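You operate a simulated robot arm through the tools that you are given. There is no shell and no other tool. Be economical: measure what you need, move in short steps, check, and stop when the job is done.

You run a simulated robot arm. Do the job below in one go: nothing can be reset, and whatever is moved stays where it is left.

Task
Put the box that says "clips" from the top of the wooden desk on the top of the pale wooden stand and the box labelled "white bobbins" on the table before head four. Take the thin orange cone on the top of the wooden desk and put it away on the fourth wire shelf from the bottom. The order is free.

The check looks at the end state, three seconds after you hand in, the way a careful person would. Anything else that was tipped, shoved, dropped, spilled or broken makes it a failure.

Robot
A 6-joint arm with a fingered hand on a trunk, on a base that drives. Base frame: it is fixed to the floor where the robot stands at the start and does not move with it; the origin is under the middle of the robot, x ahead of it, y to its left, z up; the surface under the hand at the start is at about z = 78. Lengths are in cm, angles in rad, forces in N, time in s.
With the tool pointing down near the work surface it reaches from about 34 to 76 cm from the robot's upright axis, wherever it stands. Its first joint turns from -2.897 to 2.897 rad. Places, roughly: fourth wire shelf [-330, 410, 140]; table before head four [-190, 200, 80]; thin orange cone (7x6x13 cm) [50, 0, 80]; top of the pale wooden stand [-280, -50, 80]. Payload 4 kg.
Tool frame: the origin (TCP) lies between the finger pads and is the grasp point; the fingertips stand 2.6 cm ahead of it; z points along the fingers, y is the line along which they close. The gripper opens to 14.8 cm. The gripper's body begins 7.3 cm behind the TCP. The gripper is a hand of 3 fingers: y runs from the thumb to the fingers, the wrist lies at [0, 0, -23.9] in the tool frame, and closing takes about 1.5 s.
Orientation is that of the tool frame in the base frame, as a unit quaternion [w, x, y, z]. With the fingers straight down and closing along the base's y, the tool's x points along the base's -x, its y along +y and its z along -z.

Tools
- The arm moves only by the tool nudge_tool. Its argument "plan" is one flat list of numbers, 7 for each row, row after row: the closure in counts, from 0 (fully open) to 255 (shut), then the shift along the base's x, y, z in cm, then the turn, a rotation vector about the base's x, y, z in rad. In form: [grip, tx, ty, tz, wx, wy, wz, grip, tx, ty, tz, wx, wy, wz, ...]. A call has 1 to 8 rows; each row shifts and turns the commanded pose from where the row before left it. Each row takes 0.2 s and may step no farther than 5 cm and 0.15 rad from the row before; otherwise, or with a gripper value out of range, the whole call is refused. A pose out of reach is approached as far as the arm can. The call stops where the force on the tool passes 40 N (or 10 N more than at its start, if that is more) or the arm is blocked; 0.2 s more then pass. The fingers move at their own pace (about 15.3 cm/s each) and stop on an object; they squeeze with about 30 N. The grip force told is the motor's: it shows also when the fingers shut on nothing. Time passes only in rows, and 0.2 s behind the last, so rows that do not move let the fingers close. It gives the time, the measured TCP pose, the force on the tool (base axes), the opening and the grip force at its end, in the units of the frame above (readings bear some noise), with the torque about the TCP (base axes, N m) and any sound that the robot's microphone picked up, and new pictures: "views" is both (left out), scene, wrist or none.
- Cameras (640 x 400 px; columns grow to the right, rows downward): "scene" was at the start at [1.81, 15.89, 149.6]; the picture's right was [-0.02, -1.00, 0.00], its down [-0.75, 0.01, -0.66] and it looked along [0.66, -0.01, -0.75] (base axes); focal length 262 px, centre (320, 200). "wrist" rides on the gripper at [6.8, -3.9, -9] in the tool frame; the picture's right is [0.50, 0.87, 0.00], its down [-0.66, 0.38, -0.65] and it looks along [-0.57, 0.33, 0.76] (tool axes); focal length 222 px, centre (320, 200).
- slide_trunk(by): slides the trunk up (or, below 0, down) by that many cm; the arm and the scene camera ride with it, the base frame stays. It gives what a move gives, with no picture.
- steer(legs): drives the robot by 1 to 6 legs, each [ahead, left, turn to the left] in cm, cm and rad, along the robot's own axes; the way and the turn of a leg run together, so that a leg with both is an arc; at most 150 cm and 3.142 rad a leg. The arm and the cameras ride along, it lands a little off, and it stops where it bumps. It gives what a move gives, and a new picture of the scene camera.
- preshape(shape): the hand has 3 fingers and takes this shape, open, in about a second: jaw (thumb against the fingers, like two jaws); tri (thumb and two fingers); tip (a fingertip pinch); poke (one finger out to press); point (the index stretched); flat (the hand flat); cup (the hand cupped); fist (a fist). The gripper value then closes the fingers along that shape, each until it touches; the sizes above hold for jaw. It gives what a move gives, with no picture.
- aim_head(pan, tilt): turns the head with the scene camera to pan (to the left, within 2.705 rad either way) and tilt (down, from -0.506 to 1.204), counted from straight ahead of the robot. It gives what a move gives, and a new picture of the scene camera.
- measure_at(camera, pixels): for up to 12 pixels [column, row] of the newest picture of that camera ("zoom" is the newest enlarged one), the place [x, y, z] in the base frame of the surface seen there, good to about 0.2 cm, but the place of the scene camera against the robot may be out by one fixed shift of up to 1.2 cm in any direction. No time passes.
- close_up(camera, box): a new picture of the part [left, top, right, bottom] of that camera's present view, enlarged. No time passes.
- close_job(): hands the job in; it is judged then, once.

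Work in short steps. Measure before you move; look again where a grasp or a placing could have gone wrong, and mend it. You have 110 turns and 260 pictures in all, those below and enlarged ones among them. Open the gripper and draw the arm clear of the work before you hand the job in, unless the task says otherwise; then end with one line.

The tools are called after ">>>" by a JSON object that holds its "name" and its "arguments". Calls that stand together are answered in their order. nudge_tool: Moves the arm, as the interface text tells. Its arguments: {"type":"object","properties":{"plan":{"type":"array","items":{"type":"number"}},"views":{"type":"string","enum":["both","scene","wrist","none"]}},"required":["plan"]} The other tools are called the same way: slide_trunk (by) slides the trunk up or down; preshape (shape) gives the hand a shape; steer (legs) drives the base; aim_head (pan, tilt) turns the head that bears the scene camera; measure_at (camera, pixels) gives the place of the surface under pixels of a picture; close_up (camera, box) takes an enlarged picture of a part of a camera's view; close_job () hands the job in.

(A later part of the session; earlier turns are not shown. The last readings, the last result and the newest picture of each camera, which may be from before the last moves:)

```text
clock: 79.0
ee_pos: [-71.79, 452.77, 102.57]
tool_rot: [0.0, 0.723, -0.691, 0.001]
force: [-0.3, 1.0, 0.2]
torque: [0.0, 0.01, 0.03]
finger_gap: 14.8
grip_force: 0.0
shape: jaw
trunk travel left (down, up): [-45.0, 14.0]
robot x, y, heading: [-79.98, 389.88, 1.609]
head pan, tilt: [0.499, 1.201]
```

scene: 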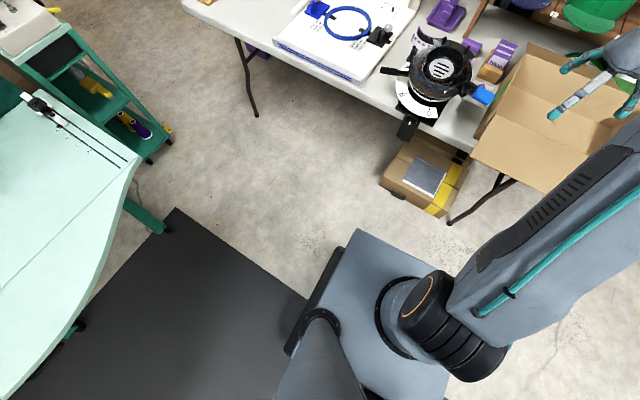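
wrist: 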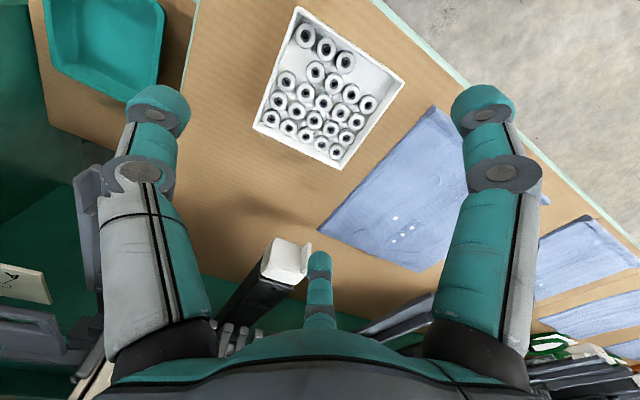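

The rack is visible beyond the cart. I measure my base and the passage, then zoom in on the rack.

>>> {"name": "measure_at", "arguments": {"camera": "scene", "pixels": [[360, 232], [285, 348], [440, 275], [330, 270], [255, 113], [165, 228], [150, 163], [270, 48], [190, 8], [135, 155], [460, 215]]}}

>>> {"name": "aim_head", "arguments": {"pan": 1.25, "tilt": 0.3}}

>>> {"name": "close_up", "arguments": {"camera": "scene", "box": [210, 20, 350, 300]}}

```text
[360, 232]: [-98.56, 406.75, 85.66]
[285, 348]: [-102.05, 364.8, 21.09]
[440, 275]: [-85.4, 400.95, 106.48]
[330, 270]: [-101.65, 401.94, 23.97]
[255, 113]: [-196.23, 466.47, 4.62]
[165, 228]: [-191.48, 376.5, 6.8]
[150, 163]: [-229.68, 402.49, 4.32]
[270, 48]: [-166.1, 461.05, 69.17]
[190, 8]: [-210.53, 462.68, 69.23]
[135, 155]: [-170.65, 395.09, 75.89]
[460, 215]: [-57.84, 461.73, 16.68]
```

```text
clock: 80.2
ee_pos: [-71.84, 452.84, 102.64]
tool_rot: [0.001, 0.723, -0.691, 0.0]
force: [0.5, 1.3, -0.3]
torque: [0.01, 0.04, 0.02]
finger_gap: 14.82
grip_force: 0.0
shape: jaw
trunk travel left (down, up): [-45.0, 14.0]
robot x, y, heading: [-80.46, 389.82, 1.613]
head pan, tilt: [1.25, 0.3]
```

scene: 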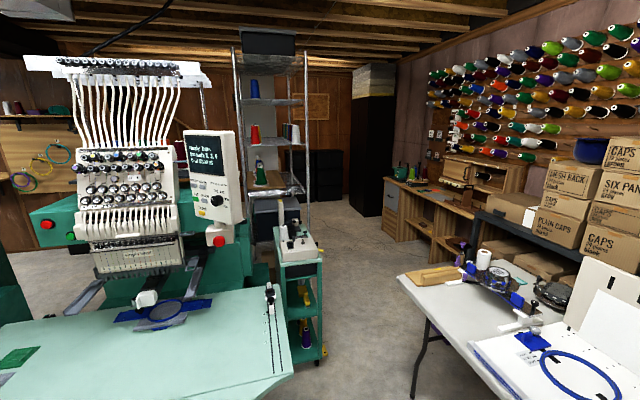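

```text
1.43 times, centred on (280, 160) of scene
```

zoom: 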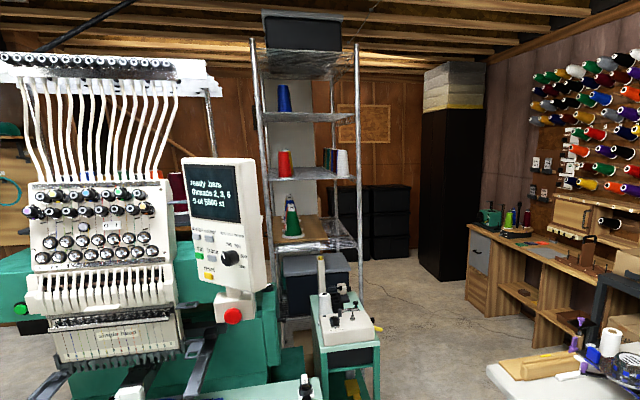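

I measure the rack geometry (posts, shelf edges) from this zoom.

>>> {"name": "measure_at", "arguments": {"camera": "zoom", "pixels": [[254, 90], [359, 60], [332, 95], [310, 123], [285, 100], [310, 181], [285, 165], [345, 165], [310, 249], [292, 215], [320, 70], [318, 285]]}}

>>> {"name": "close_up", "arguments": {"camera": "scene", "box": [220, 30, 320, 180]}}

```text
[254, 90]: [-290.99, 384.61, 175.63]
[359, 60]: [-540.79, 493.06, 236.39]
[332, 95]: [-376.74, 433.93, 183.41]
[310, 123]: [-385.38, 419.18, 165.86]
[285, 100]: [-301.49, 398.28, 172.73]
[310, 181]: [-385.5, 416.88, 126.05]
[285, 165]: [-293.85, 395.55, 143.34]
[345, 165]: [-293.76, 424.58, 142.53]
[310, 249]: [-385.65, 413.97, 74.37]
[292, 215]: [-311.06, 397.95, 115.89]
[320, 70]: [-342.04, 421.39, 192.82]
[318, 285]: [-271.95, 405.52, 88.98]
```

```text
2.67 times, centred on (270, 105) of scene
```

zoom: 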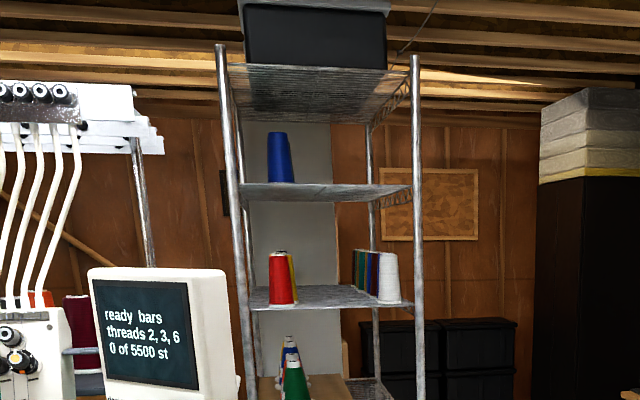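

The rack's narrow end faces +x at x≈−289 (y 385–430); shelf z≈138 holds red and white cones with a free middle (y≈410). I turn round in the open floor and test how far the arm reaches with the tool near-horizontal.

>>> {"name": "steer", "arguments": {"legs": [[-90, 0, 0], [0, 0, 3.1]]}}

>>> {"name": "slide_trunk", "arguments": {"by": 14}}

```text
clock: 92.3
ee_pos: [-82.93, 235.85, 102.73]
tool_rot: [0.0, 0.684, 0.729, 0.001]
force: [0.5, 0.0, -0.5]
torque: [-0.04, 0.01, 0.02]
finger_gap: 14.79
grip_force: 0.0
shape: jaw
trunk travel left (down, up): [-45.0, 14.0]
robot x, y, heading: [-75.84, 299.29, -1.509]
head pan, tilt: [1.25, 0.3]
```

scene: 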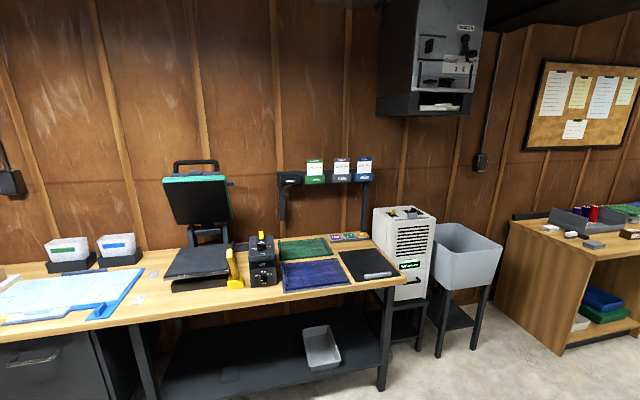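

```text
clock: 94.0
ee_pos: [-83.04, 235.74, 116.69]
tool_rot: [-0.001, 0.684, 0.729, 0.0]
force: [0.5, 0.2, -0.3]
torque: [0.01, 0.0, -0.01]
finger_gap: 14.78
grip_force: 0.1
shape: jaw
trunk travel left (down, up): [-59.0, 0.0]
robot x, y, heading: [-75.56, 299.04, -1.511]
head pan, tilt: [1.25, 0.3]
```

I pitch the tool to ~0.5 rad below horizontal while rising and extending over open floor.

>>> {"name": "nudge_tool", "arguments": {"plan": [0, 0.19, -3, 3.8, -0.134, -0.008, 0, 0, 0.19, -3, 3.8, -0.134, -0.008, 0, 0, 0.19, -3, 3.8, -0.134, -0.008, 0, 0, 0.19, -3, 3.8, -0.134, -0.008, 0, 0, 0.19, -3, 3.8, -0.134, -0.008, 0, 0, 0.19, -3, 3.8, -0.134, -0.008, 0, 0, 0.19, -3, 3.8, -0.134, -0.008, 0, 0, 0.19, -3, 3.8, -0.134, -0.008, 0], "views": "none"}}

>>> {"name": "nudge_tool", "arguments": {"plan": [0, 0.31, -4.9, 0, 0, 0, 0, 0, 0.31, -4.9, 0, 0, 0, 0, 0, 0.31, -4.9, 0, 0, 0, 0], "views": "none"}}

```text
clock: 95.8
ee_pos: [-80.9, 214.15, 145.16]
tool_rot: [0.372, 0.587, 0.627, -0.351]
force: [0.1, 0.0, -0.2]
torque: [0.03, -0.02, 0.02]
finger_gap: 14.81
grip_force: 0.1
shape: jaw
out of reach, approached as far as the arm can: row 7, 8
trunk travel left (down, up): [-59.0, 0.0]
robot x, y, heading: [-76.13, 298.86, -1.51]
head pan, tilt: [1.25, 0.3]
```

```text
clock: 96.6
ee_pos: [-80.9, 212.17, 142.28]
tool_rot: [0.372, 0.587, 0.627, -0.352]
force: [0.4, 0.9, 0.5]
torque: [-0.01, -0.01, 0.02]
finger_gap: 14.8
grip_force: 0.1
shape: jaw
out of reach, approached as far as the arm can: row 1, 2, 3
trunk travel left (down, up): [-59.0, 0.0]
robot x, y, heading: [-75.86, 298.95, -1.513]
head pan, tilt: [1.25, 0.3]
```

Reach is ~85–87 cm at this pitch; a fully horizontal tool should give ~94 cm. I retract, level the tool, and lower the trunk for a horizontal grasp of the cone.

>>> {"name": "nudge_tool", "arguments": {"plan": [0, -0.27, 4.4, -2, -0.125, -0.008, 0, 0, -0.27, 4.4, -2, -0.125, -0.008, 0, 0, -0.27, 4.4, -2, -0.125, -0.008, 0, 0, -0.27, 4.4, -2, -0.125, -0.008, 0, 0, -0.27, 4.4, -3, 0, 0, 0, 0, -0.27, 4.4, -3, 0, 0, 0], "views": "none"}}

>>> {"name": "slide_trunk", "arguments": {"by": -16}}

>>> {"name": "steer", "arguments": {"legs": [[150, 0, 0], [147, 0, 0], [0, 0, 1.52]]}}

>>> {"name": "aim_head", "arguments": {"pan": -0.05, "tilt": 0.6}}

```text
refused: row 5 steps farther than a row can; nothing moved
```

```text
clock: 98.4
ee_pos: [-80.99, 212.26, 126.18]
tool_rot: [0.371, 0.588, 0.627, -0.352]
force: [-0.1, -0.3, 1.1]
torque: [-0.02, -0.01, 0.02]
finger_gap: 14.82
grip_force: 0.1
shape: jaw
trunk travel left (down, up): [-43.0, 16.0]
robot x, y, heading: [-76.02, 298.62, -1.507]
head pan, tilt: [1.25, 0.3]
```

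```text
clock: 116.3
ee_pos: [27.21, -4.22, 126.06]
tool_rot: [0.513, -0.006, 0.859, 0.001]
force: [-0.2, 0.5, 0.4]
torque: [0.02, -0.02, -0.01]
finger_gap: 14.81
grip_force: 0.0
shape: jaw
trunk travel left (down, up): [-43.0, 16.0]
robot x, y, heading: [-58.89, 5.11, 0.007]
head pan, tilt: [1.25, 0.3]
```

scene: 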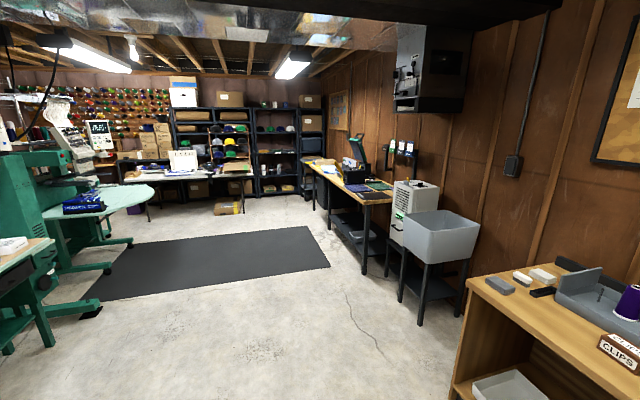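

```text
clock: 117.8
ee_pos: [27.31, -4.17, 126.02]
tool_rot: [0.512, -0.005, 0.859, 0.0]
force: [-0.6, -0.4, 0.5]
torque: [0.02, 0.01, 0.01]
finger_gap: 14.78
grip_force: 0.1
shape: jaw
trunk travel left (down, up): [-43.0, 16.0]
robot x, y, heading: [-59.0, 4.85, 0.009]
head pan, tilt: [-0.051, 0.6]
```

scene: 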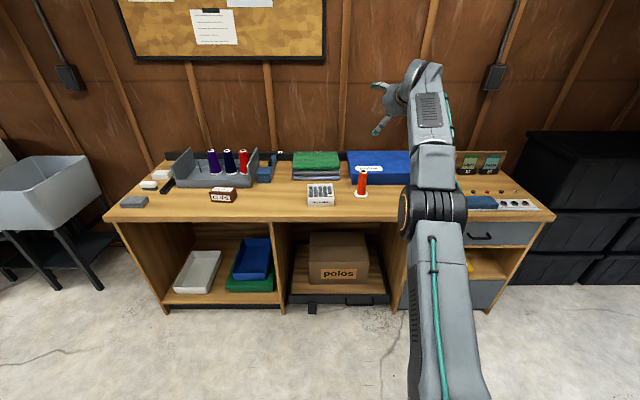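

The cone is at ~(362,183). I zoom and measure it and its neighbours, including the desk edge.

>>> {"name": "close_up", "arguments": {"camera": "scene", "box": [290, 140, 430, 220]}}

>>> {"name": "measure_at", "arguments": {"camera": "scene", "pixels": [[362, 173], [362, 180], [362, 187], [362, 193], [355, 192], [369, 193], [352, 185], [380, 184], [334, 195], [362, 207], [356, 184], [405, 188]]}}

```text
4.57 times, centred on (360, 180) of scene
```

zoom: 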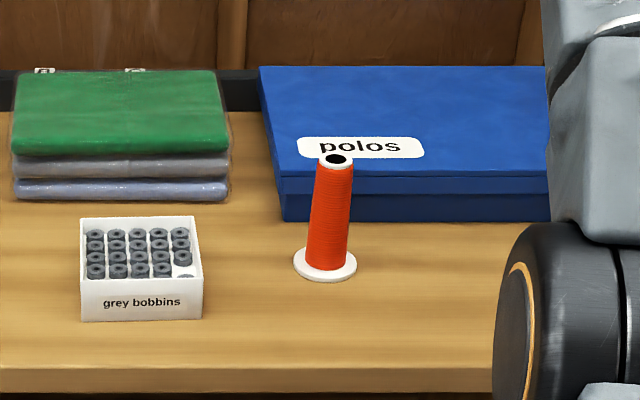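

```text
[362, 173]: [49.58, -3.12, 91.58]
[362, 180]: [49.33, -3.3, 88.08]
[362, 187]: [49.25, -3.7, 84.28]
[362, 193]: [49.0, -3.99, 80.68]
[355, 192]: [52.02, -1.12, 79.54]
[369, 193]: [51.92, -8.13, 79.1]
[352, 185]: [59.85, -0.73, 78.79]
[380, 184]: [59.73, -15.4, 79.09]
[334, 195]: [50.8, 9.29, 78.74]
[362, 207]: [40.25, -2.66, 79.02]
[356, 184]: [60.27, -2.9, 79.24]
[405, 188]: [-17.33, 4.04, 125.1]
```

I measure the foot and top of the cone more finely in the zoom.

>>> {"name": "measure_at", "arguments": {"camera": "zoom", "pixels": [[296, 264], [354, 262], [326, 279], [325, 272], [322, 163], [352, 162], [337, 165], [316, 215], [350, 215], [333, 215], [330, 250], [280, 218]]}}

```text
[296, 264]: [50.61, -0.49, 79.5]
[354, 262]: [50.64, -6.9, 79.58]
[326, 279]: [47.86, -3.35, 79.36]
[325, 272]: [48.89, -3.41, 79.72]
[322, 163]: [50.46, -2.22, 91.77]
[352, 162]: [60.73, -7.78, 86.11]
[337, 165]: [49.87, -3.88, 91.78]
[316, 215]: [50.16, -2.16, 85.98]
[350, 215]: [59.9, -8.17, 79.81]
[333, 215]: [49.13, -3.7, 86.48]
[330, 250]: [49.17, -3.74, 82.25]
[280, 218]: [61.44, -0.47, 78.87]
```

Cone centre ≈ (51.0, −3.7), top z≈91. I retract and level the tool, then drive ahead so the hand stays short of the cone.

>>> {"name": "nudge_tool", "arguments": {"plan": [0, -4, 0, -2.5, 0, -0.083, 0, 0, -4, 0, -2.5, 0, -0.083, 0, 0, -4, 0, -2.5, 0, -0.083, 0, 0, -4, 0, -2.5, 0, -0.083, 0, 0, -4, 0, -2.5, 0, -0.083, 0, 0, -4, 0, -2.5, 0, -0.08, 0]}}

```text
clock: 119.2
ee_pos: [33.36, -11.46, 128.01]
tool_rot: [0.707, -0.006, 0.707, 0.0]
force: [0.5, 0.1, 1.0]
torque: [0.02, 0.02, 0.0]
finger_gap: 14.8
grip_force: 0.1
shape: jaw
out of reach, approached as far as the arm can: row 1, 2, 3, 4, 5, 6
trunk travel left (down, up): [-43.0, 16.0]
robot x, y, heading: [-58.75, 5.31, 0.012]
head pan, tilt: [-0.051, 0.6]
```

scene: 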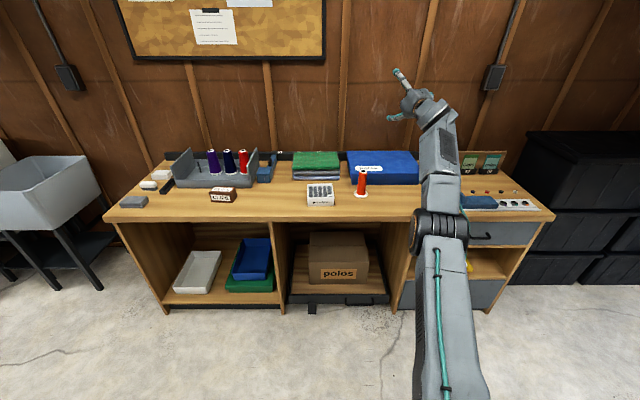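
wrist: 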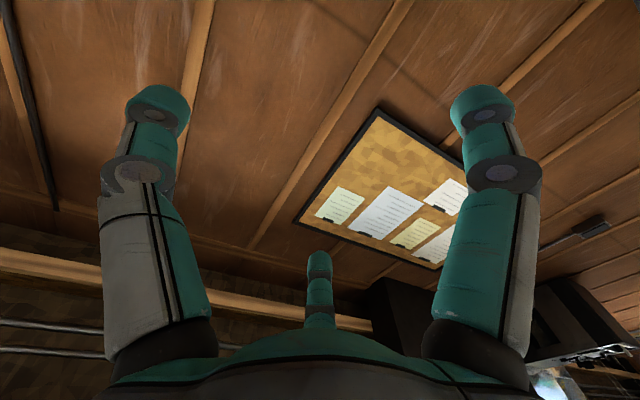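

The command lags behind the over-reach; I step back further and see whether it converges.

>>> {"name": "nudge_tool", "arguments": {"plan": [0, -4, 0, -1, 0, 0, 0, 0, -4, 0, -1, 0, 0, 0, 0, -4, 0, 0, 0, 0, 0, 0, 0, 0, 0, 0, 0, 0], "views": "scene"}}

```text
clock: 120.2
ee_pos: [30.93, -14.39, 131.05]
tool_rot: [0.707, -0.007, 0.708, 0.0]
force: [-0.6, -0.4, -0.4]
torque: [-0.01, 0.03, 0.05]
finger_gap: 14.81
grip_force: 0.0
shape: jaw
out of reach, approached as far as the arm can: row 1, 2, 3
trunk travel left (down, up): [-43.0, 16.0]
robot x, y, heading: [-59.04, 5.31, 0.01]
head pan, tilt: [-0.051, 0.6]
```

scene: 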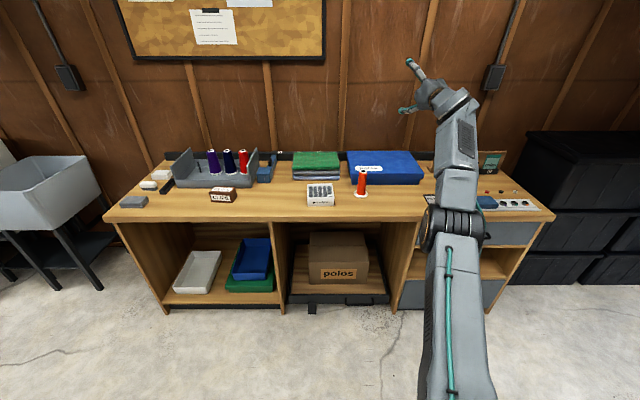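

The arm seems stuck in an awkward branch with a level tool. I tilt the tool back down and retract again to see.

>>> {"name": "nudge_tool", "arguments": {"plan": [0, 0, 0, 0, 0, 0.13, 0, 0, 0, 0, 0, 0, 0.13, 0, 0, 0, 0, 0, 0, 0.13, 0, 0, 0, 0, 0, 0, 0.13, 0, 0, -3, 0, -3, 0, 0, 0, 0, -3, 0, -3, 0, 0, 0], "views": "scene"}}

```text
clock: 121.6
ee_pos: [25.14, -15.49, 125.49]
tool_rot: [0.529, -0.006, 0.849, 0.001]
force: [-0.2, 0.0, 0.3]
torque: [-0.01, 0.01, 0.01]
finger_gap: 14.8
grip_force: 0.1
shape: jaw
out of reach, approached as far as the arm can: row 1, 2, 3, 4, 5, 6
trunk travel left (down, up): [-43.0, 16.0]
robot x, y, heading: [-59.26, 5.32, 0.01]
head pan, tilt: [-0.051, 0.6]
```

scene: 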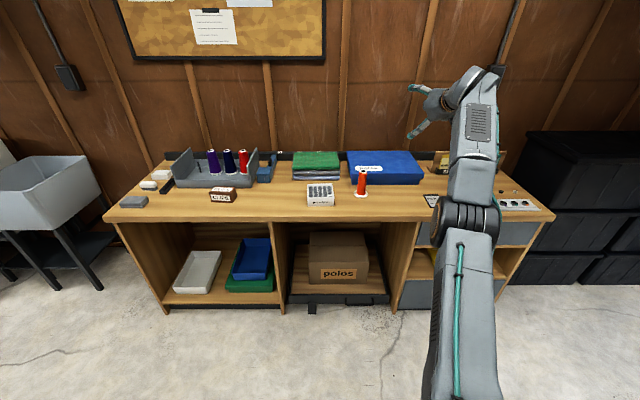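

I continue retracting with this tilt to see whether it tracks.

>>> {"name": "nudge_tool", "arguments": {"plan": [0, -4, 0, -2.5, 0, 0, 0, 0, -4, 0, -2.5, 0, 0, 0, 0, -4, 0, -2.5, 0, 0, 0, 0, -4, 0, -2.5, 0, 0, 0, 0, 0, 0, 0, 0, 0, 0], "views": "scene"}}

```text
clock: 122.8
ee_pos: [23.41, -20.69, 124.83]
tool_rot: [0.527, -0.006, 0.85, 0.001]
force: [0.5, -0.5, 0.7]
torque: [0.02, 0.02, 0.0]
finger_gap: 14.76
grip_force: 0.1
shape: jaw
out of reach, approached as far as the arm can: row 1, 2, 3, 4
trunk travel left (down, up): [-43.0, 16.0]
robot x, y, heading: [-59.05, 5.26, 0.011]
head pan, tilt: [-0.051, 0.6]
```

scene: 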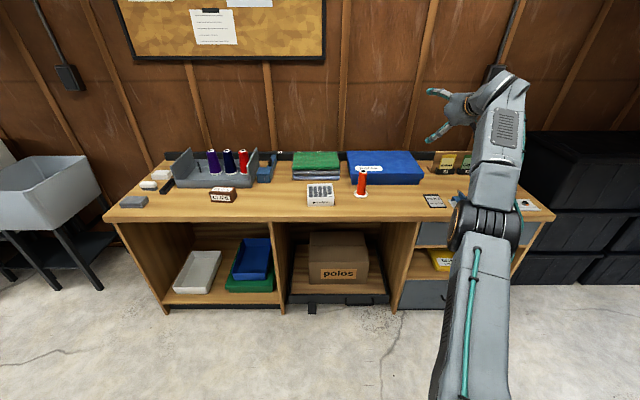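

The response suggests the commanded pose is now too close in. I move the command forward (+x) and up/left to find where it's reachable.

>>> {"name": "nudge_tool", "arguments": {"plan": [0, 4, 1, 0, 0, 0, 0, 0, 4, 1, 0, 0, 0, 0, 0, 4, 1, 0, 0, 0, 0, 0, 4, 1, 0, 0, 0, 0, 0, 4, 1, 0, 0, 0, 0, 0, 4, 1, 0, 0, 0, 0], "views": "none"}}

```text
clock: 124.2
ee_pos: [29.94, -15.45, 117.27]
tool_rot: [0.53, -0.006, 0.848, 0.001]
force: [-0.1, 0.3, -0.7]
torque: [0.01, 0.0, 0.04]
finger_gap: 14.83
grip_force: 0.1
shape: jaw
out of reach, approached as far as the arm can: row 1, 2, 3, 4, 5, 6
trunk travel left (down, up): [-43.0, 16.0]
robot x, y, heading: [-59.01, 5.15, 0.013]
head pan, tilt: [-0.051, 0.6]
```

The command seems further out and to the right than the arm; I bring it back diagonally (−x, +y, −z).

>>> {"name": "nudge_tool", "arguments": {"plan": [0, -3.5, 3, -1.5, 0, 0, 0, 0, -3.5, 3, -1.5, 0, 0, 0, 0, -3.5, 3, -1.5, 0, 0, 0, 0, -3.5, 3, -1.5, 0, 0, 0, 0, -3.5, 3, -1.5, 0, 0, 0, 0, -3.5, 3, -1.5, 0, 0, 0, 0, -3.5, 3, -1.5, 0, 0, 0, 0, -3.5, 3, -1.5, 0, 0, 0], "views": "none"}}

```text
clock: 126.0
ee_pos: [5.17, 9.01, 112.05]
tool_rot: [0.53, -0.007, 0.848, 0.001]
force: [0.4, 0.0, -0.1]
torque: [0.04, 0.02, 0.01]
finger_gap: 14.8
grip_force: 0.1
shape: jaw
out of reach, approached as far as the arm can: row 1, 4, 5, 6, 7
trunk travel left (down, up): [-43.0, 16.0]
robot x, y, heading: [-59.1, 4.93, 0.007]
head pan, tilt: [-0.051, 0.6]
```

Now it tracks (EE (5,9,112)). I try a small null move plus levelling the tool here.

>>> {"name": "nudge_tool", "arguments": {"plan": [0, 0, 0, -1, 0, -0.12, 0, 0, 0, 0, -1, 0, -0.12, 0, 0, 0, 0, -1, 0, -0.12, 0, 0, 0, 0, -1, 0, -0.12, 0]}}

```text
clock: 127.0
ee_pos: [5.16, 9.25, 108.05]
tool_rot: [0.716, -0.005, 0.698, 0.0]
force: [0.0, 0.1, -0.3]
torque: [-0.01, 0.04, -0.02]
finger_gap: 14.78
grip_force: 0.0
shape: jaw
trunk travel left (down, up): [-43.0, 16.0]
robot x, y, heading: [-59.22, 5.41, 0.011]
head pan, tilt: [-0.051, 0.6]
```

scene: 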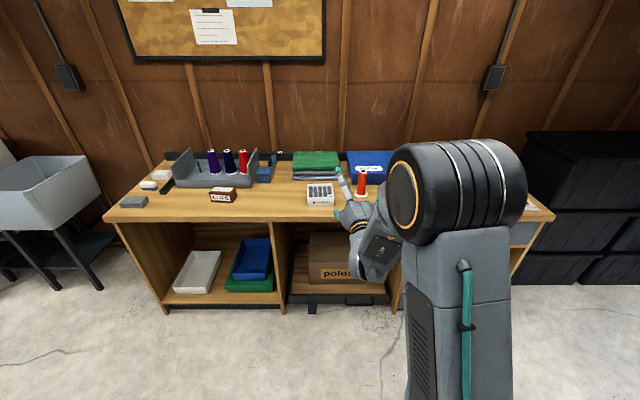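
wrist: 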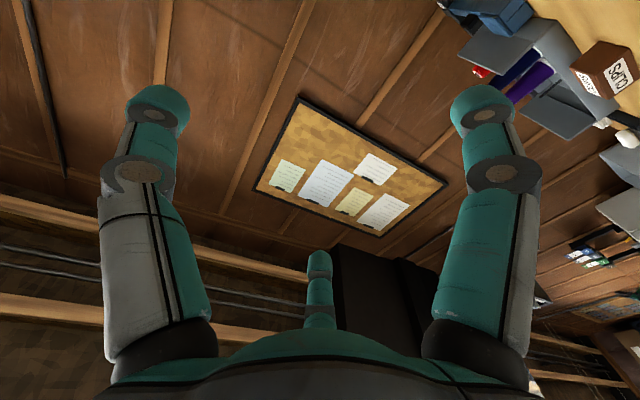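

Arm is well configured with a level tool. I drive so the hand is 12 cm short of the cone in line with it, then slide the trunk down to grasp height.

>>> {"name": "steer", "arguments": {"legs": [[34, -13, 0]]}}

>>> {"name": "slide_trunk", "arguments": {"by": -15}}

>>> {"name": "nudge_tool", "arguments": {"plan": [0, 0, 0, 0, 0, 0.013, 0, 0, 0, 0, 0, 0, 0.013, 0]}}

```text
clock: 129.3
ee_pos: [39.77, -2.94, 108.09]
tool_rot: [0.716, -0.01, 0.698, 0.003]
force: [0.0, 0.4, -0.3]
torque: [-0.01, 0.0, -0.01]
finger_gap: 14.8
grip_force: 0.1
shape: jaw
trunk travel left (down, up): [-43.0, 16.0]
robot x, y, heading: [-24.23, -7.3, 0.016]
head pan, tilt: [-0.051, 0.6]
```

scene: 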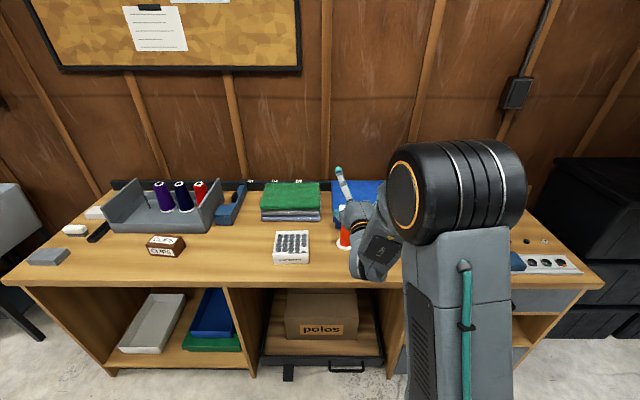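

```text
clock: 131.1
ee_pos: [39.78, -2.83, 93.12]
tool_rot: [0.716, -0.01, 0.698, 0.003]
force: [0.5, 0.3, -0.5]
torque: [-0.04, 0.0, 0.02]
finger_gap: 14.79
grip_force: 0.1
shape: jaw
trunk travel left (down, up): [-28.0, 31.0]
robot x, y, heading: [-24.61, -7.68, 0.025]
head pan, tilt: [-0.051, 0.6]
```

```text
clock: 131.7
ee_pos: [39.82, -3.0, 92.97]
tool_rot: [0.707, -0.009, 0.708, 0.003]
force: [0.0, 0.5, 0.8]
torque: [-0.02, 0.0, 0.0]
finger_gap: 14.82
grip_force: 0.1
shape: jaw
trunk travel left (down, up): [-28.0, 31.0]
robot x, y, heading: [-24.17, -7.37, 0.016]
head pan, tilt: [-0.051, 0.6]
```

scene: 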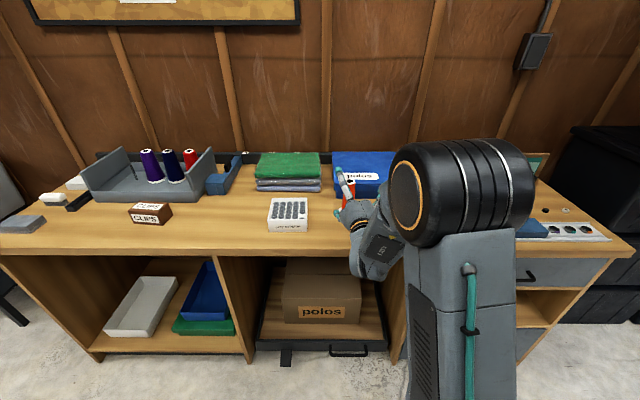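
wrist: 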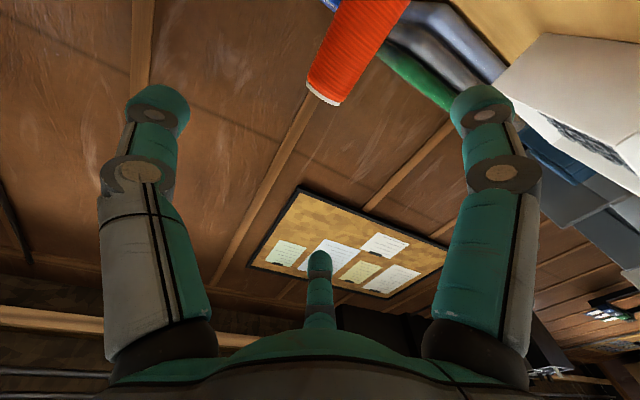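

The cone appears in the wrist view at ~(355,50). I measure it there for an accurate position.

>>> {"name": "measure_at", "arguments": {"camera": "wrist", "pixels": [[325, 95], [310, 85], [345, 98], [318, 68], [345, 75], [372, 60], [332, 30], [360, 35], [390, 30], [385, 5]]}}

```text
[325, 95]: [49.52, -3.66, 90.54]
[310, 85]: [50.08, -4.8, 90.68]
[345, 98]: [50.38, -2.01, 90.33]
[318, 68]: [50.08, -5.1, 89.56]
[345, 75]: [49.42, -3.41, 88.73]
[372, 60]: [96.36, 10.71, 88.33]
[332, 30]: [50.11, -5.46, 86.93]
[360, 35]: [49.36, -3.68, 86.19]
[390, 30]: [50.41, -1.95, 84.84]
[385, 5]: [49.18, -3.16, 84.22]
```

Axis ≈ (50.9, −3.45), top 90.9. I lower to z≈85.7 and advance until the TCP is on the axis.

>>> {"name": "nudge_tool", "arguments": {"plan": [0, 0, -0.4, -3.6, 0, 0, 0, 0, 0, 0, -3.6, 0, 0, 0, 0, 3.5, 0, 0, 0, 0, 0]}}

```text
clock: 132.5
ee_pos: [42.33, -3.3, 85.76]
tool_rot: [0.705, -0.009, 0.709, 0.003]
force: [-19.9, 3.1, 19.5]
torque: [-0.49, 3.02, -1.13]
finger_gap: 14.79
grip_force: 0.1
shape: jaw
trunk travel left (down, up): [-28.0, 31.0]
robot x, y, heading: [-24.42, -7.17, 0.019]
head pan, tilt: [-0.051, 0.6]
stopped in row 3: the force on the tool passed its limit at 60 N (the readings are from after the stop); the commanded pose is now the measured one
```

scene: 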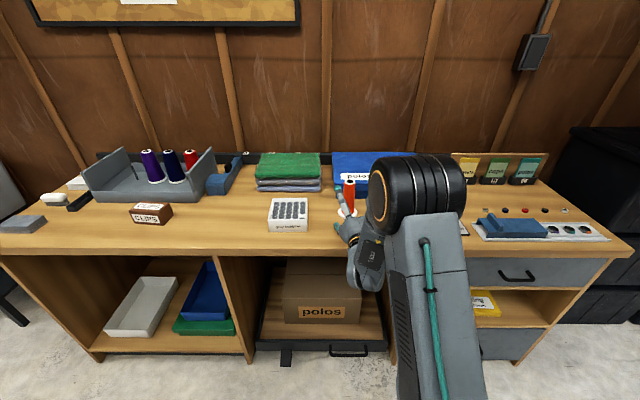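
wrist: 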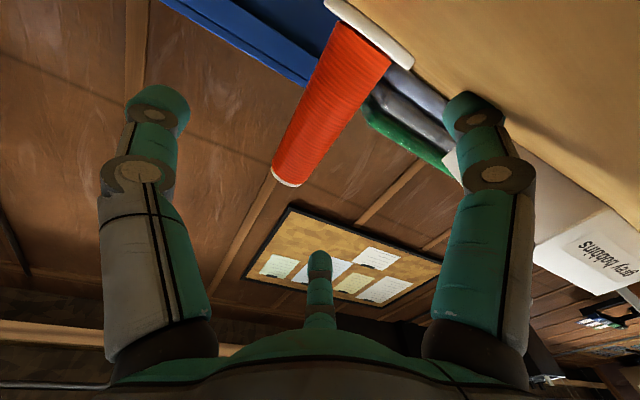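

The palm's underside hit the desk front edge; the cone is untouched. I back off, raise the trunk, and try rolling the hand half a turn so its bulky side faces up.

>>> {"name": "nudge_tool", "arguments": {"plan": [0, -2, 0, 1, 0, 0, 0, 0, -4, 0, 2, 0, 0, 0, 0, -3, 0, 3, 0, 0, 0], "views": "none"}}

>>> {"name": "slide_trunk", "arguments": {"by": 15}}

>>> {"name": "nudge_tool", "arguments": {"plan": [0, 0, 0, 0, 0.15, 0, 0, 0, 0, 0, 0, 0.15, 0, 0, 0, 0, 0, 0, 0.15, 0, 0, 0, 0, 0, 0, 0.15, 0, 0, 0, 0, 0, 0, 0.15, 0, 0, 0, 0, 0, 0, 0.15, 0, 0, 0, 0, 0, 0, 0.15, 0, 0, 0, 0, 0, 0, 0.15, 0, 0], "views": "none"}}

```text
clock: 133.3
ee_pos: [33.56, -3.27, 91.27]
tool_rot: [0.704, -0.008, 0.71, 0.003]
force: [0.6, 0.0, -0.2]
torque: [-0.05, -0.04, -0.01]
finger_gap: 14.79
grip_force: 0.1
shape: jaw
trunk travel left (down, up): [-28.0, 31.0]
robot x, y, heading: [-24.54, -7.4, 0.023]
head pan, tilt: [-0.051, 0.6]
```

```text
clock: 135.1
ee_pos: [33.51, -3.24, 106.22]
tool_rot: [0.704, -0.008, 0.71, 0.003]
force: [0.1, 0.4, 0.3]
torque: [0.0, 0.02, 0.01]
finger_gap: 14.77
grip_force: 0.1
shape: jaw
trunk travel left (down, up): [-43.0, 16.0]
robot x, y, heading: [-24.84, -7.23, 0.021]
head pan, tilt: [-0.051, 0.6]
```

```text
clock: 136.9
ee_pos: [33.53, -3.24, 106.16]
tool_rot: [0.585, 0.391, 0.584, 0.404]
force: [0.2, -0.8, 0.0]
torque: [0.0, 0.0, -0.01]
finger_gap: 14.78
grip_force: 0.0
shape: jaw
trunk travel left (down, up): [-43.0, 16.0]
robot x, y, heading: [-24.43, -7.56, 0.015]
head pan, tilt: [-0.051, 0.6]
```

Rolling +1.2 rad worked; I continue the roll.

>>> {"name": "nudge_tool", "arguments": {"plan": [0, 0, 0, 0, 0.15, 0, 0, 0, 0, 0, 0, 0.15, 0, 0, 0, 0, 0, 0, 0.15, 0, 0, 0, 0, 0, 0, 0.15, 0, 0, 0, 0, 0, 0, 0.15, 0, 0, 0, 0, 0, 0, 0.15, 0, 0, 0, 0, 0, 0, 0.15, 0, 0, 0, 0, 0, 0, 0.15, 0, 0], "views": "none"}}

>>> {"name": "nudge_tool", "arguments": {"plan": [0, 0, 0, 0, 0.15, 0, 0, 0, 0, 0, 0, 0.15, 0, 0, 0, 0, 0, 0, 0.15, 0, 0, 0, 0, 0, 0, 0.15, 0, 0, 0, 0, 0, 0, 0.142, 0, 0]}}

```text
clock: 138.7
ee_pos: [33.47, -3.23, 106.09]
tool_rot: [0.262, 0.653, 0.255, 0.663]
force: [0.5, 0.1, 0.1]
torque: [-0.01, -0.01, 0.02]
finger_gap: 14.81
grip_force: 0.0
shape: jaw
trunk travel left (down, up): [-43.0, 16.0]
robot x, y, heading: [-24.5, -7.26, 0.017]
head pan, tilt: [-0.051, 0.6]
```

```text
clock: 139.9
ee_pos: [33.52, -3.22, 106.26]
tool_rot: [0.008, 0.705, -0.004, 0.71]
force: [-0.7, -0.1, 0.4]
torque: [0.0, -0.03, 0.04]
finger_gap: 14.81
grip_force: 0.1
shape: jaw
trunk travel left (down, up): [-43.0, 16.0]
robot x, y, heading: [-24.65, -7.3, 0.02]
head pan, tilt: [-0.051, 0.6]
```

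scene: 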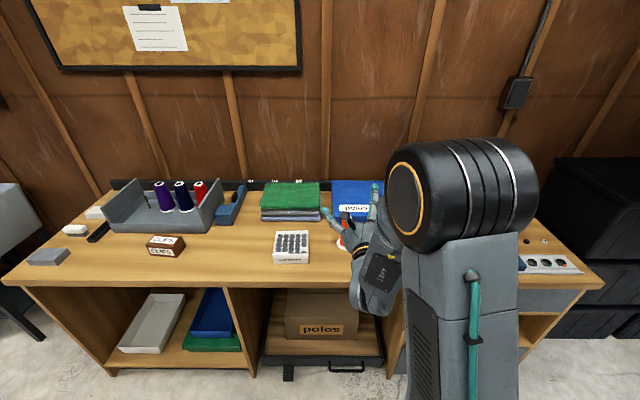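
wrist: 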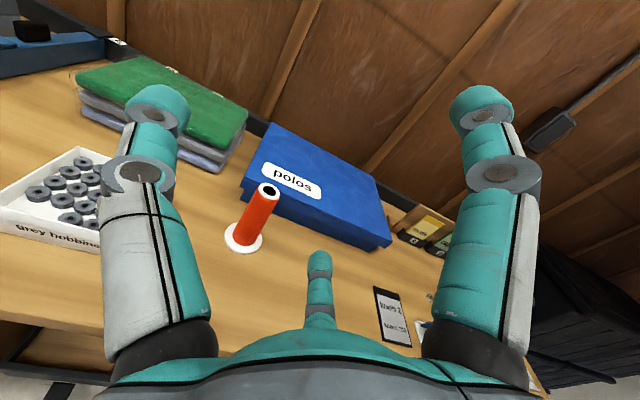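

Now the camera looks from above. I measure cone, desk edge from this view before approaching.

>>> {"name": "measure_at", "arguments": {"camera": "wrist", "pixels": [[268, 190], [260, 196], [278, 198], [252, 222], [240, 248], [228, 238], [262, 240], [245, 232], [90, 326], [190, 345], [270, 215]]}}

>>> {"name": "measure_at", "arguments": {"camera": "scene", "pixels": [[230, 280], [230, 284], [230, 290], [320, 278], [320, 282]]}}

```text
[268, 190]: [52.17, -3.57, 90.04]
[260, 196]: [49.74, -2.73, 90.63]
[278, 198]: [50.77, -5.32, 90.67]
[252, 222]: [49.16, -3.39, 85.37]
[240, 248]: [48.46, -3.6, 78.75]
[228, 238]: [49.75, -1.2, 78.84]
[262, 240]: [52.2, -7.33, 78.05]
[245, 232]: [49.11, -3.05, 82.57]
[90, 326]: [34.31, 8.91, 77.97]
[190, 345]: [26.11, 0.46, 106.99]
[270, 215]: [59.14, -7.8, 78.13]
```

```text
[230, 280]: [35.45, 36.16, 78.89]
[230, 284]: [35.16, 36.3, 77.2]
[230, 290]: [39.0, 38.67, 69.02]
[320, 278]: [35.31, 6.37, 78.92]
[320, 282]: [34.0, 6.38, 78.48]
```

I measure the fingertip places to know how the three fingers are spaced about the tool axis.

>>> {"name": "measure_at", "arguments": {"camera": "wrist", "pixels": [[155, 92], [150, 118], [485, 92], [490, 118], [320, 256], [320, 285], [150, 250], [490, 250], [320, 310], [160, 340]]}}

```text
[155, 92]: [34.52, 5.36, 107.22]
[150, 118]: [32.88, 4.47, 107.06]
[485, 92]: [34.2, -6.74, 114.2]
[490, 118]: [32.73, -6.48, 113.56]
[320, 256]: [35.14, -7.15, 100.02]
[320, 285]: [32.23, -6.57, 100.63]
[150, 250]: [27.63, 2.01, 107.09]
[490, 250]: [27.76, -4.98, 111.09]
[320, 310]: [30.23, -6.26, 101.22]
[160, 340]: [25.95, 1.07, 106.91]
```

In jaw shape the two fingers sit ±7 cm off the axis, too wide for the cone. I try the "tip" and "tri" shapes in the air to see their geometry.

>>> {"name": "preshape", "arguments": {"shape": "tip"}}

>>> {"name": "nudge_tool", "arguments": {"plan": [0, 0, 0, 0, 0, 0, 0], "views": "wrist"}}

>>> {"name": "preshape", "arguments": {"shape": "tri"}}

>>> {"name": "nudge_tool", "arguments": {"plan": [0, 0, 0, 0, 0, 0, 0], "views": "wrist"}}

```text
clock: 140.8
ee_pos: [33.51, -3.37, 106.2]
tool_rot: [0.009, 0.704, -0.003, 0.71]
force: [-0.1, -0.1, 0.5]
torque: [0.04, 0.0, 0.01]
finger_gap: 14.79
grip_force: 0.0
shape: tip
trunk travel left (down, up): [-43.0, 16.0]
robot x, y, heading: [-24.24, -7.29, 0.023]
head pan, tilt: [-0.051, 0.6]
```

```text
clock: 141.2
ee_pos: [33.42, -3.23, 106.23]
tool_rot: [0.008, 0.704, -0.003, 0.71]
force: [0.0, 0.0, 0.0]
torque: [0.02, 0.0, 0.03]
finger_gap: 14.82
grip_force: 0.1
shape: tip
trunk travel left (down, up): [-43.0, 16.0]
robot x, y, heading: [-24.5, -7.7, 0.02]
head pan, tilt: [-0.051, 0.6]
```

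wrist: 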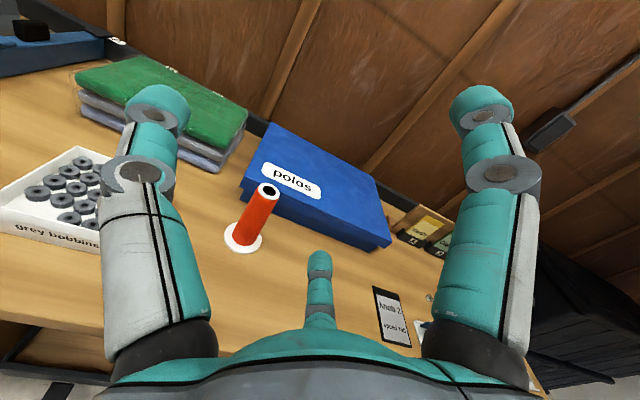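

```text
clock: 142.1
ee_pos: [33.61, -3.27, 106.17]
tool_rot: [0.009, 0.704, -0.004, 0.71]
force: [0.1, -0.4, 0.2]
torque: [0.0, 0.0, 0.01]
finger_gap: 14.8
grip_force: 0.1
shape: tri
trunk travel left (down, up): [-43.0, 16.0]
robot x, y, heading: [-24.54, -7.28, 0.018]
head pan, tilt: [-0.051, 0.6]
```

```text
clock: 142.5
ee_pos: [33.54, -3.14, 106.22]
tool_rot: [0.009, 0.704, -0.003, 0.71]
force: [0.3, 0.0, -0.6]
torque: [0.01, 0.01, 0.02]
finger_gap: 14.79
grip_force: 0.0
shape: tri
trunk travel left (down, up): [-43.0, 16.0]
robot x, y, heading: [-24.4, -7.06, 0.018]
head pan, tilt: [-0.051, 0.6]
```

wrist: 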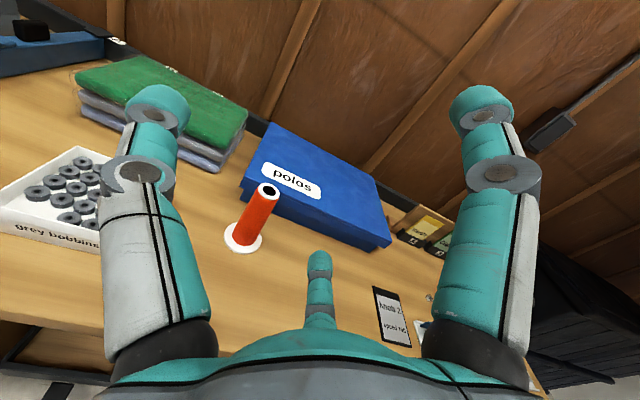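

Open states look alike; I close in the air in "tri" to see how the fingers meet.

>>> {"name": "nudge_tool", "arguments": {"plan": [190, 0, 0, 0, 0, 0, 0, 190, 0, 0, 0, 0, 0, 0, 190, 0, 0, 0, 0, 0, 0, 190, 0, 0, 0, 0, 0, 0, 190, 0, 0, 0, 0, 0, 0], "views": "wrist"}}

>>> {"name": "preshape", "arguments": {"shape": "jaw"}}

>>> {"name": "nudge_tool", "arguments": {"plan": [190, 0, 0, 0, 0, 0, 0, 190, 0, 0, 0, 0, 0, 0, 190, 0, 0, 0, 0, 0, 0, 190, 0, 0, 0, 0, 0, 0, 190, 0, 0, 0, 0, 0, 0], "views": "wrist"}}

>>> {"name": "preshape", "arguments": {"shape": "tip"}}

>>> {"name": "nudge_tool", "arguments": {"plan": [190, 0, 0, 0, 0, 0, 0, 190, 0, 0, 0, 0, 0, 0, 190, 0, 0, 0, 0, 0, 0, 190, 0, 0, 0, 0, 0, 0, 190, 0, 0, 0, 0, 0, 0], "views": "wrist"}}

```text
clock: 143.7
ee_pos: [33.5, -3.33, 106.2]
tool_rot: [0.009, 0.704, -0.002, 0.71]
force: [-0.4, -0.5, 0.0]
torque: [-0.01, 0.0, -0.04]
finger_gap: 3.8
grip_force: 0.1
shape: tri
trunk travel left (down, up): [-43.0, 16.0]
robot x, y, heading: [-24.33, -7.07, 0.016]
head pan, tilt: [-0.051, 0.6]
```

wrist: 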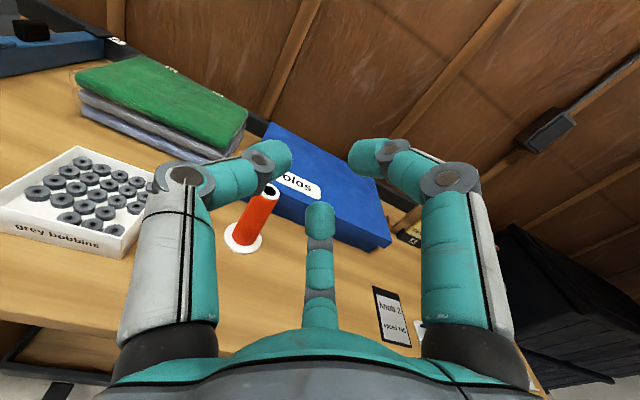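

```text
clock: 144.6
ee_pos: [33.54, -3.28, 106.15]
tool_rot: [0.008, 0.704, -0.002, 0.71]
force: [0.1, 0.3, -0.3]
torque: [0.04, 0.02, -0.01]
finger_gap: 14.8
grip_force: 0.0
shape: jaw
trunk travel left (down, up): [-43.0, 16.0]
robot x, y, heading: [-24.24, -7.24, 0.02]
head pan, tilt: [-0.051, 0.6]
```

```text
clock: 145.8
ee_pos: [33.55, -3.36, 106.15]
tool_rot: [0.008, 0.704, -0.003, 0.71]
force: [-0.7, 0.4, 0.1]
torque: [-0.03, 0.02, 0.01]
finger_gap: 3.8
grip_force: 0.0
shape: jaw
trunk travel left (down, up): [-43.0, 16.0]
robot x, y, heading: [-24.17, -7.7, 0.02]
head pan, tilt: [-0.051, 0.6]
```

wrist: 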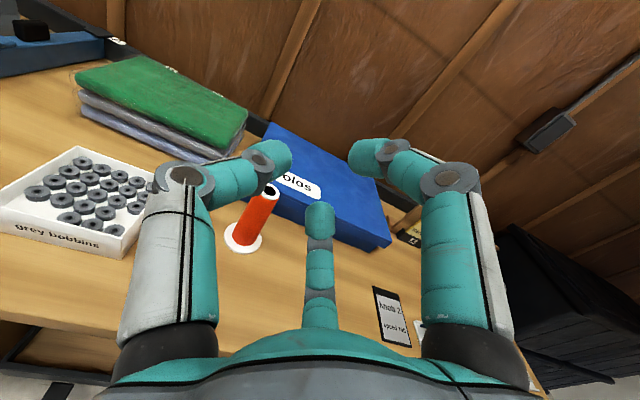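

```text
clock: 146.7
ee_pos: [33.47, -3.19, 106.14]
tool_rot: [0.009, 0.704, -0.003, 0.71]
force: [0.1, 0.0, -0.3]
torque: [0.0, -0.04, 0.02]
finger_gap: 14.77
grip_force: 0.0
shape: tip
trunk travel left (down, up): [-43.0, 16.0]
robot x, y, heading: [-24.14, -7.45, 0.018]
head pan, tilt: [-0.051, 0.6]
```

```text
clock: 147.9
ee_pos: [33.5, -3.27, 106.21]
tool_rot: [0.008, 0.704, -0.002, 0.71]
force: [1.1, 0.0, -0.5]
torque: [0.04, 0.02, 0.02]
finger_gap: 3.8
grip_force: 0.1
shape: tip
trunk travel left (down, up): [-43.0, 16.0]
robot x, y, heading: [-24.47, -7.44, 0.02]
head pan, tilt: [-0.051, 0.6]
```

wrist: 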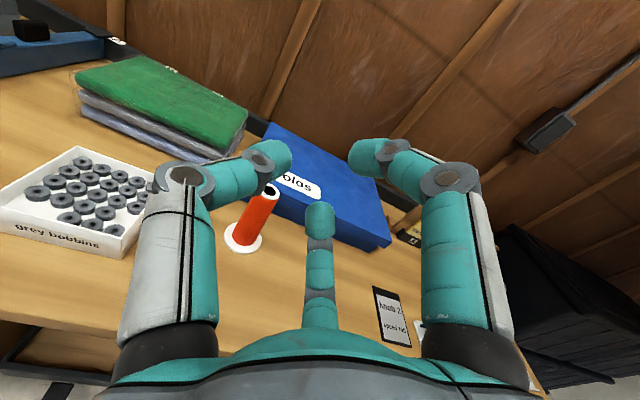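

All shapes close concentrically (three fingers at 120°). Before choosing the grasp tilt I need my footprint for the passage to the rack; I look down at both sides of my base.

>>> {"name": "aim_head", "arguments": {"pan": 1.4, "tilt": 1.2}}

>>> {"name": "measure_at", "arguments": {"camera": "scene", "pixels": [[320, 330], [320, 360], [320, 390], [260, 370], [380, 370], [420, 380], [220, 380], [320, 375], [450, 390], [190, 390]]}}

>>> {"name": "aim_head", "arguments": {"pan": -1.7, "tilt": 1.2}}

>>> {"name": "measure_at", "arguments": {"camera": "scene", "pixels": [[320, 330], [320, 360], [320, 390], [260, 370], [380, 370], [420, 380], [220, 380], [320, 375], [450, 390], [190, 390]]}}

```text
clock: 149.5
ee_pos: [33.48, -3.29, 106.19]
tool_rot: [0.008, 0.704, -0.003, 0.71]
force: [0.3, 0.3, 0.0]
torque: [-0.04, -0.01, 0.03]
finger_gap: 3.79
grip_force: 0.0
shape: tip
trunk travel left (down, up): [-43.0, 16.0]
robot x, y, heading: [-24.41, -7.67, 0.024]
head pan, tilt: [1.4, 1.201]
```

scene: 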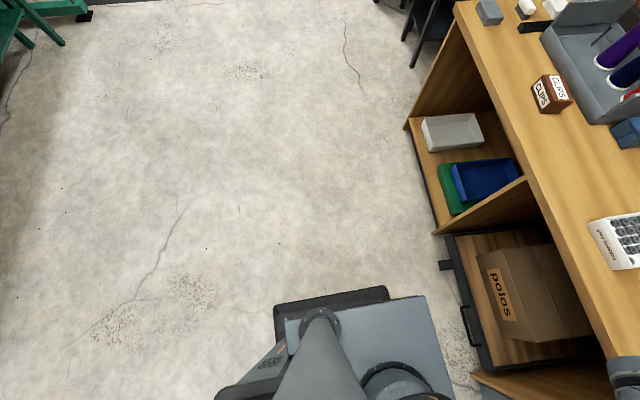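

```text
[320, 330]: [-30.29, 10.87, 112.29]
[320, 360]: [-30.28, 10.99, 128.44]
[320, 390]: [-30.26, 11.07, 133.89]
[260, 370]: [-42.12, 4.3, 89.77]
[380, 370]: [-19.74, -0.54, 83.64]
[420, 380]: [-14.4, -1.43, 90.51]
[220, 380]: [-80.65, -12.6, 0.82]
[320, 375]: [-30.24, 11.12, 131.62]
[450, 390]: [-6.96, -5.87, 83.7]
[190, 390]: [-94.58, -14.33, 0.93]
```

```text
clock: 152.1
ee_pos: [33.61, -3.25, 106.21]
tool_rot: [0.009, 0.704, -0.003, 0.71]
force: [-0.1, 0.3, 0.2]
torque: [-0.01, 0.02, -0.04]
finger_gap: 3.79
grip_force: 0.0
shape: tip
trunk travel left (down, up): [-43.0, 16.0]
robot x, y, heading: [-24.28, -7.38, 0.018]
head pan, tilt: [-1.7, 1.201]
```

scene: 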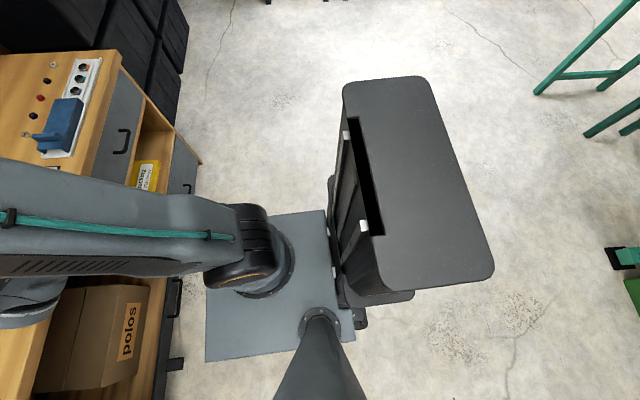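

```text
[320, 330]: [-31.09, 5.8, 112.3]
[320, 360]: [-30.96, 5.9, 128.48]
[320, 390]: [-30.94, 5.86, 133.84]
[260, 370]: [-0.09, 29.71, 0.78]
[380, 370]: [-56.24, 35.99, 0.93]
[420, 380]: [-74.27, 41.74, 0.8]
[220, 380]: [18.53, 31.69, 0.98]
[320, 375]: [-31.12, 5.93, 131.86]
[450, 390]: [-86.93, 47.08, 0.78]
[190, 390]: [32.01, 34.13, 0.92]
```

I measure the shell and base corners in this view.

>>> {"name": "measure_at", "arguments": {"camera": "scene", "pixels": [[350, 88], [422, 84], [488, 272], [400, 292], [408, 297], [332, 190], [362, 322], [210, 355], [210, 295], [322, 215], [352, 365]]}}

>>> {"name": "aim_head", "arguments": {"pan": 1.4, "tilt": 1.2}}

>>> {"name": "measure_at", "arguments": {"camera": "scene", "pixels": [[278, 308], [386, 290], [300, 310], [370, 298], [420, 300], [284, 335], [222, 393], [448, 360]]}}

```text
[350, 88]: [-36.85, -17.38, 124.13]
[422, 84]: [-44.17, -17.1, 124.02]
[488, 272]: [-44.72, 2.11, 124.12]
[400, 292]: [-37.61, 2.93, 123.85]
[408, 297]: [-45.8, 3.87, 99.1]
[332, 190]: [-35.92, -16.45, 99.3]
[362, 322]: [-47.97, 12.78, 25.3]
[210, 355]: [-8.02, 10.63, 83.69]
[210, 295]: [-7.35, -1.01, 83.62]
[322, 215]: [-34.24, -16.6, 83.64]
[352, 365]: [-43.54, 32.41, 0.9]
```

```text
clock: 154.8
ee_pos: [33.59, -3.14, 106.25]
tool_rot: [0.008, 0.704, -0.003, 0.71]
force: [0.3, -0.3, 0.5]
torque: [0.03, -0.01, 0.01]
finger_gap: 3.8
grip_force: 0.2
shape: tip
trunk travel left (down, up): [-43.0, 16.0]
robot x, y, heading: [-24.57, -7.37, 0.024]
head pan, tilt: [1.4, 1.201]
```

scene: 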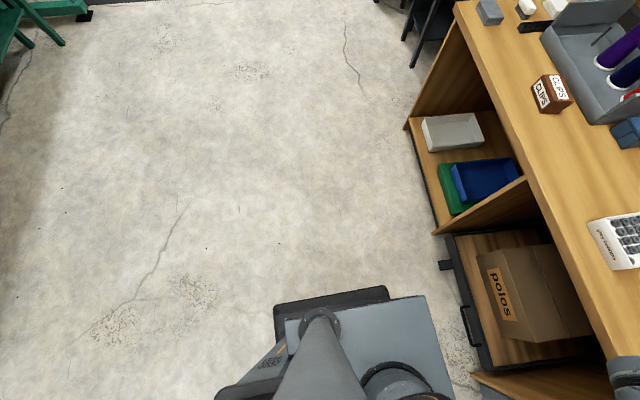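

```text
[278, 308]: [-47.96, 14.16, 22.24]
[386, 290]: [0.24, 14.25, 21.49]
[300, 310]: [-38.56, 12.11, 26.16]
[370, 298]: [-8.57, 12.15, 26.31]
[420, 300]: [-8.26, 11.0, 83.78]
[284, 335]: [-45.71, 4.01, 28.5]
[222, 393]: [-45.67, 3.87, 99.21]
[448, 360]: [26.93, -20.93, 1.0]
```

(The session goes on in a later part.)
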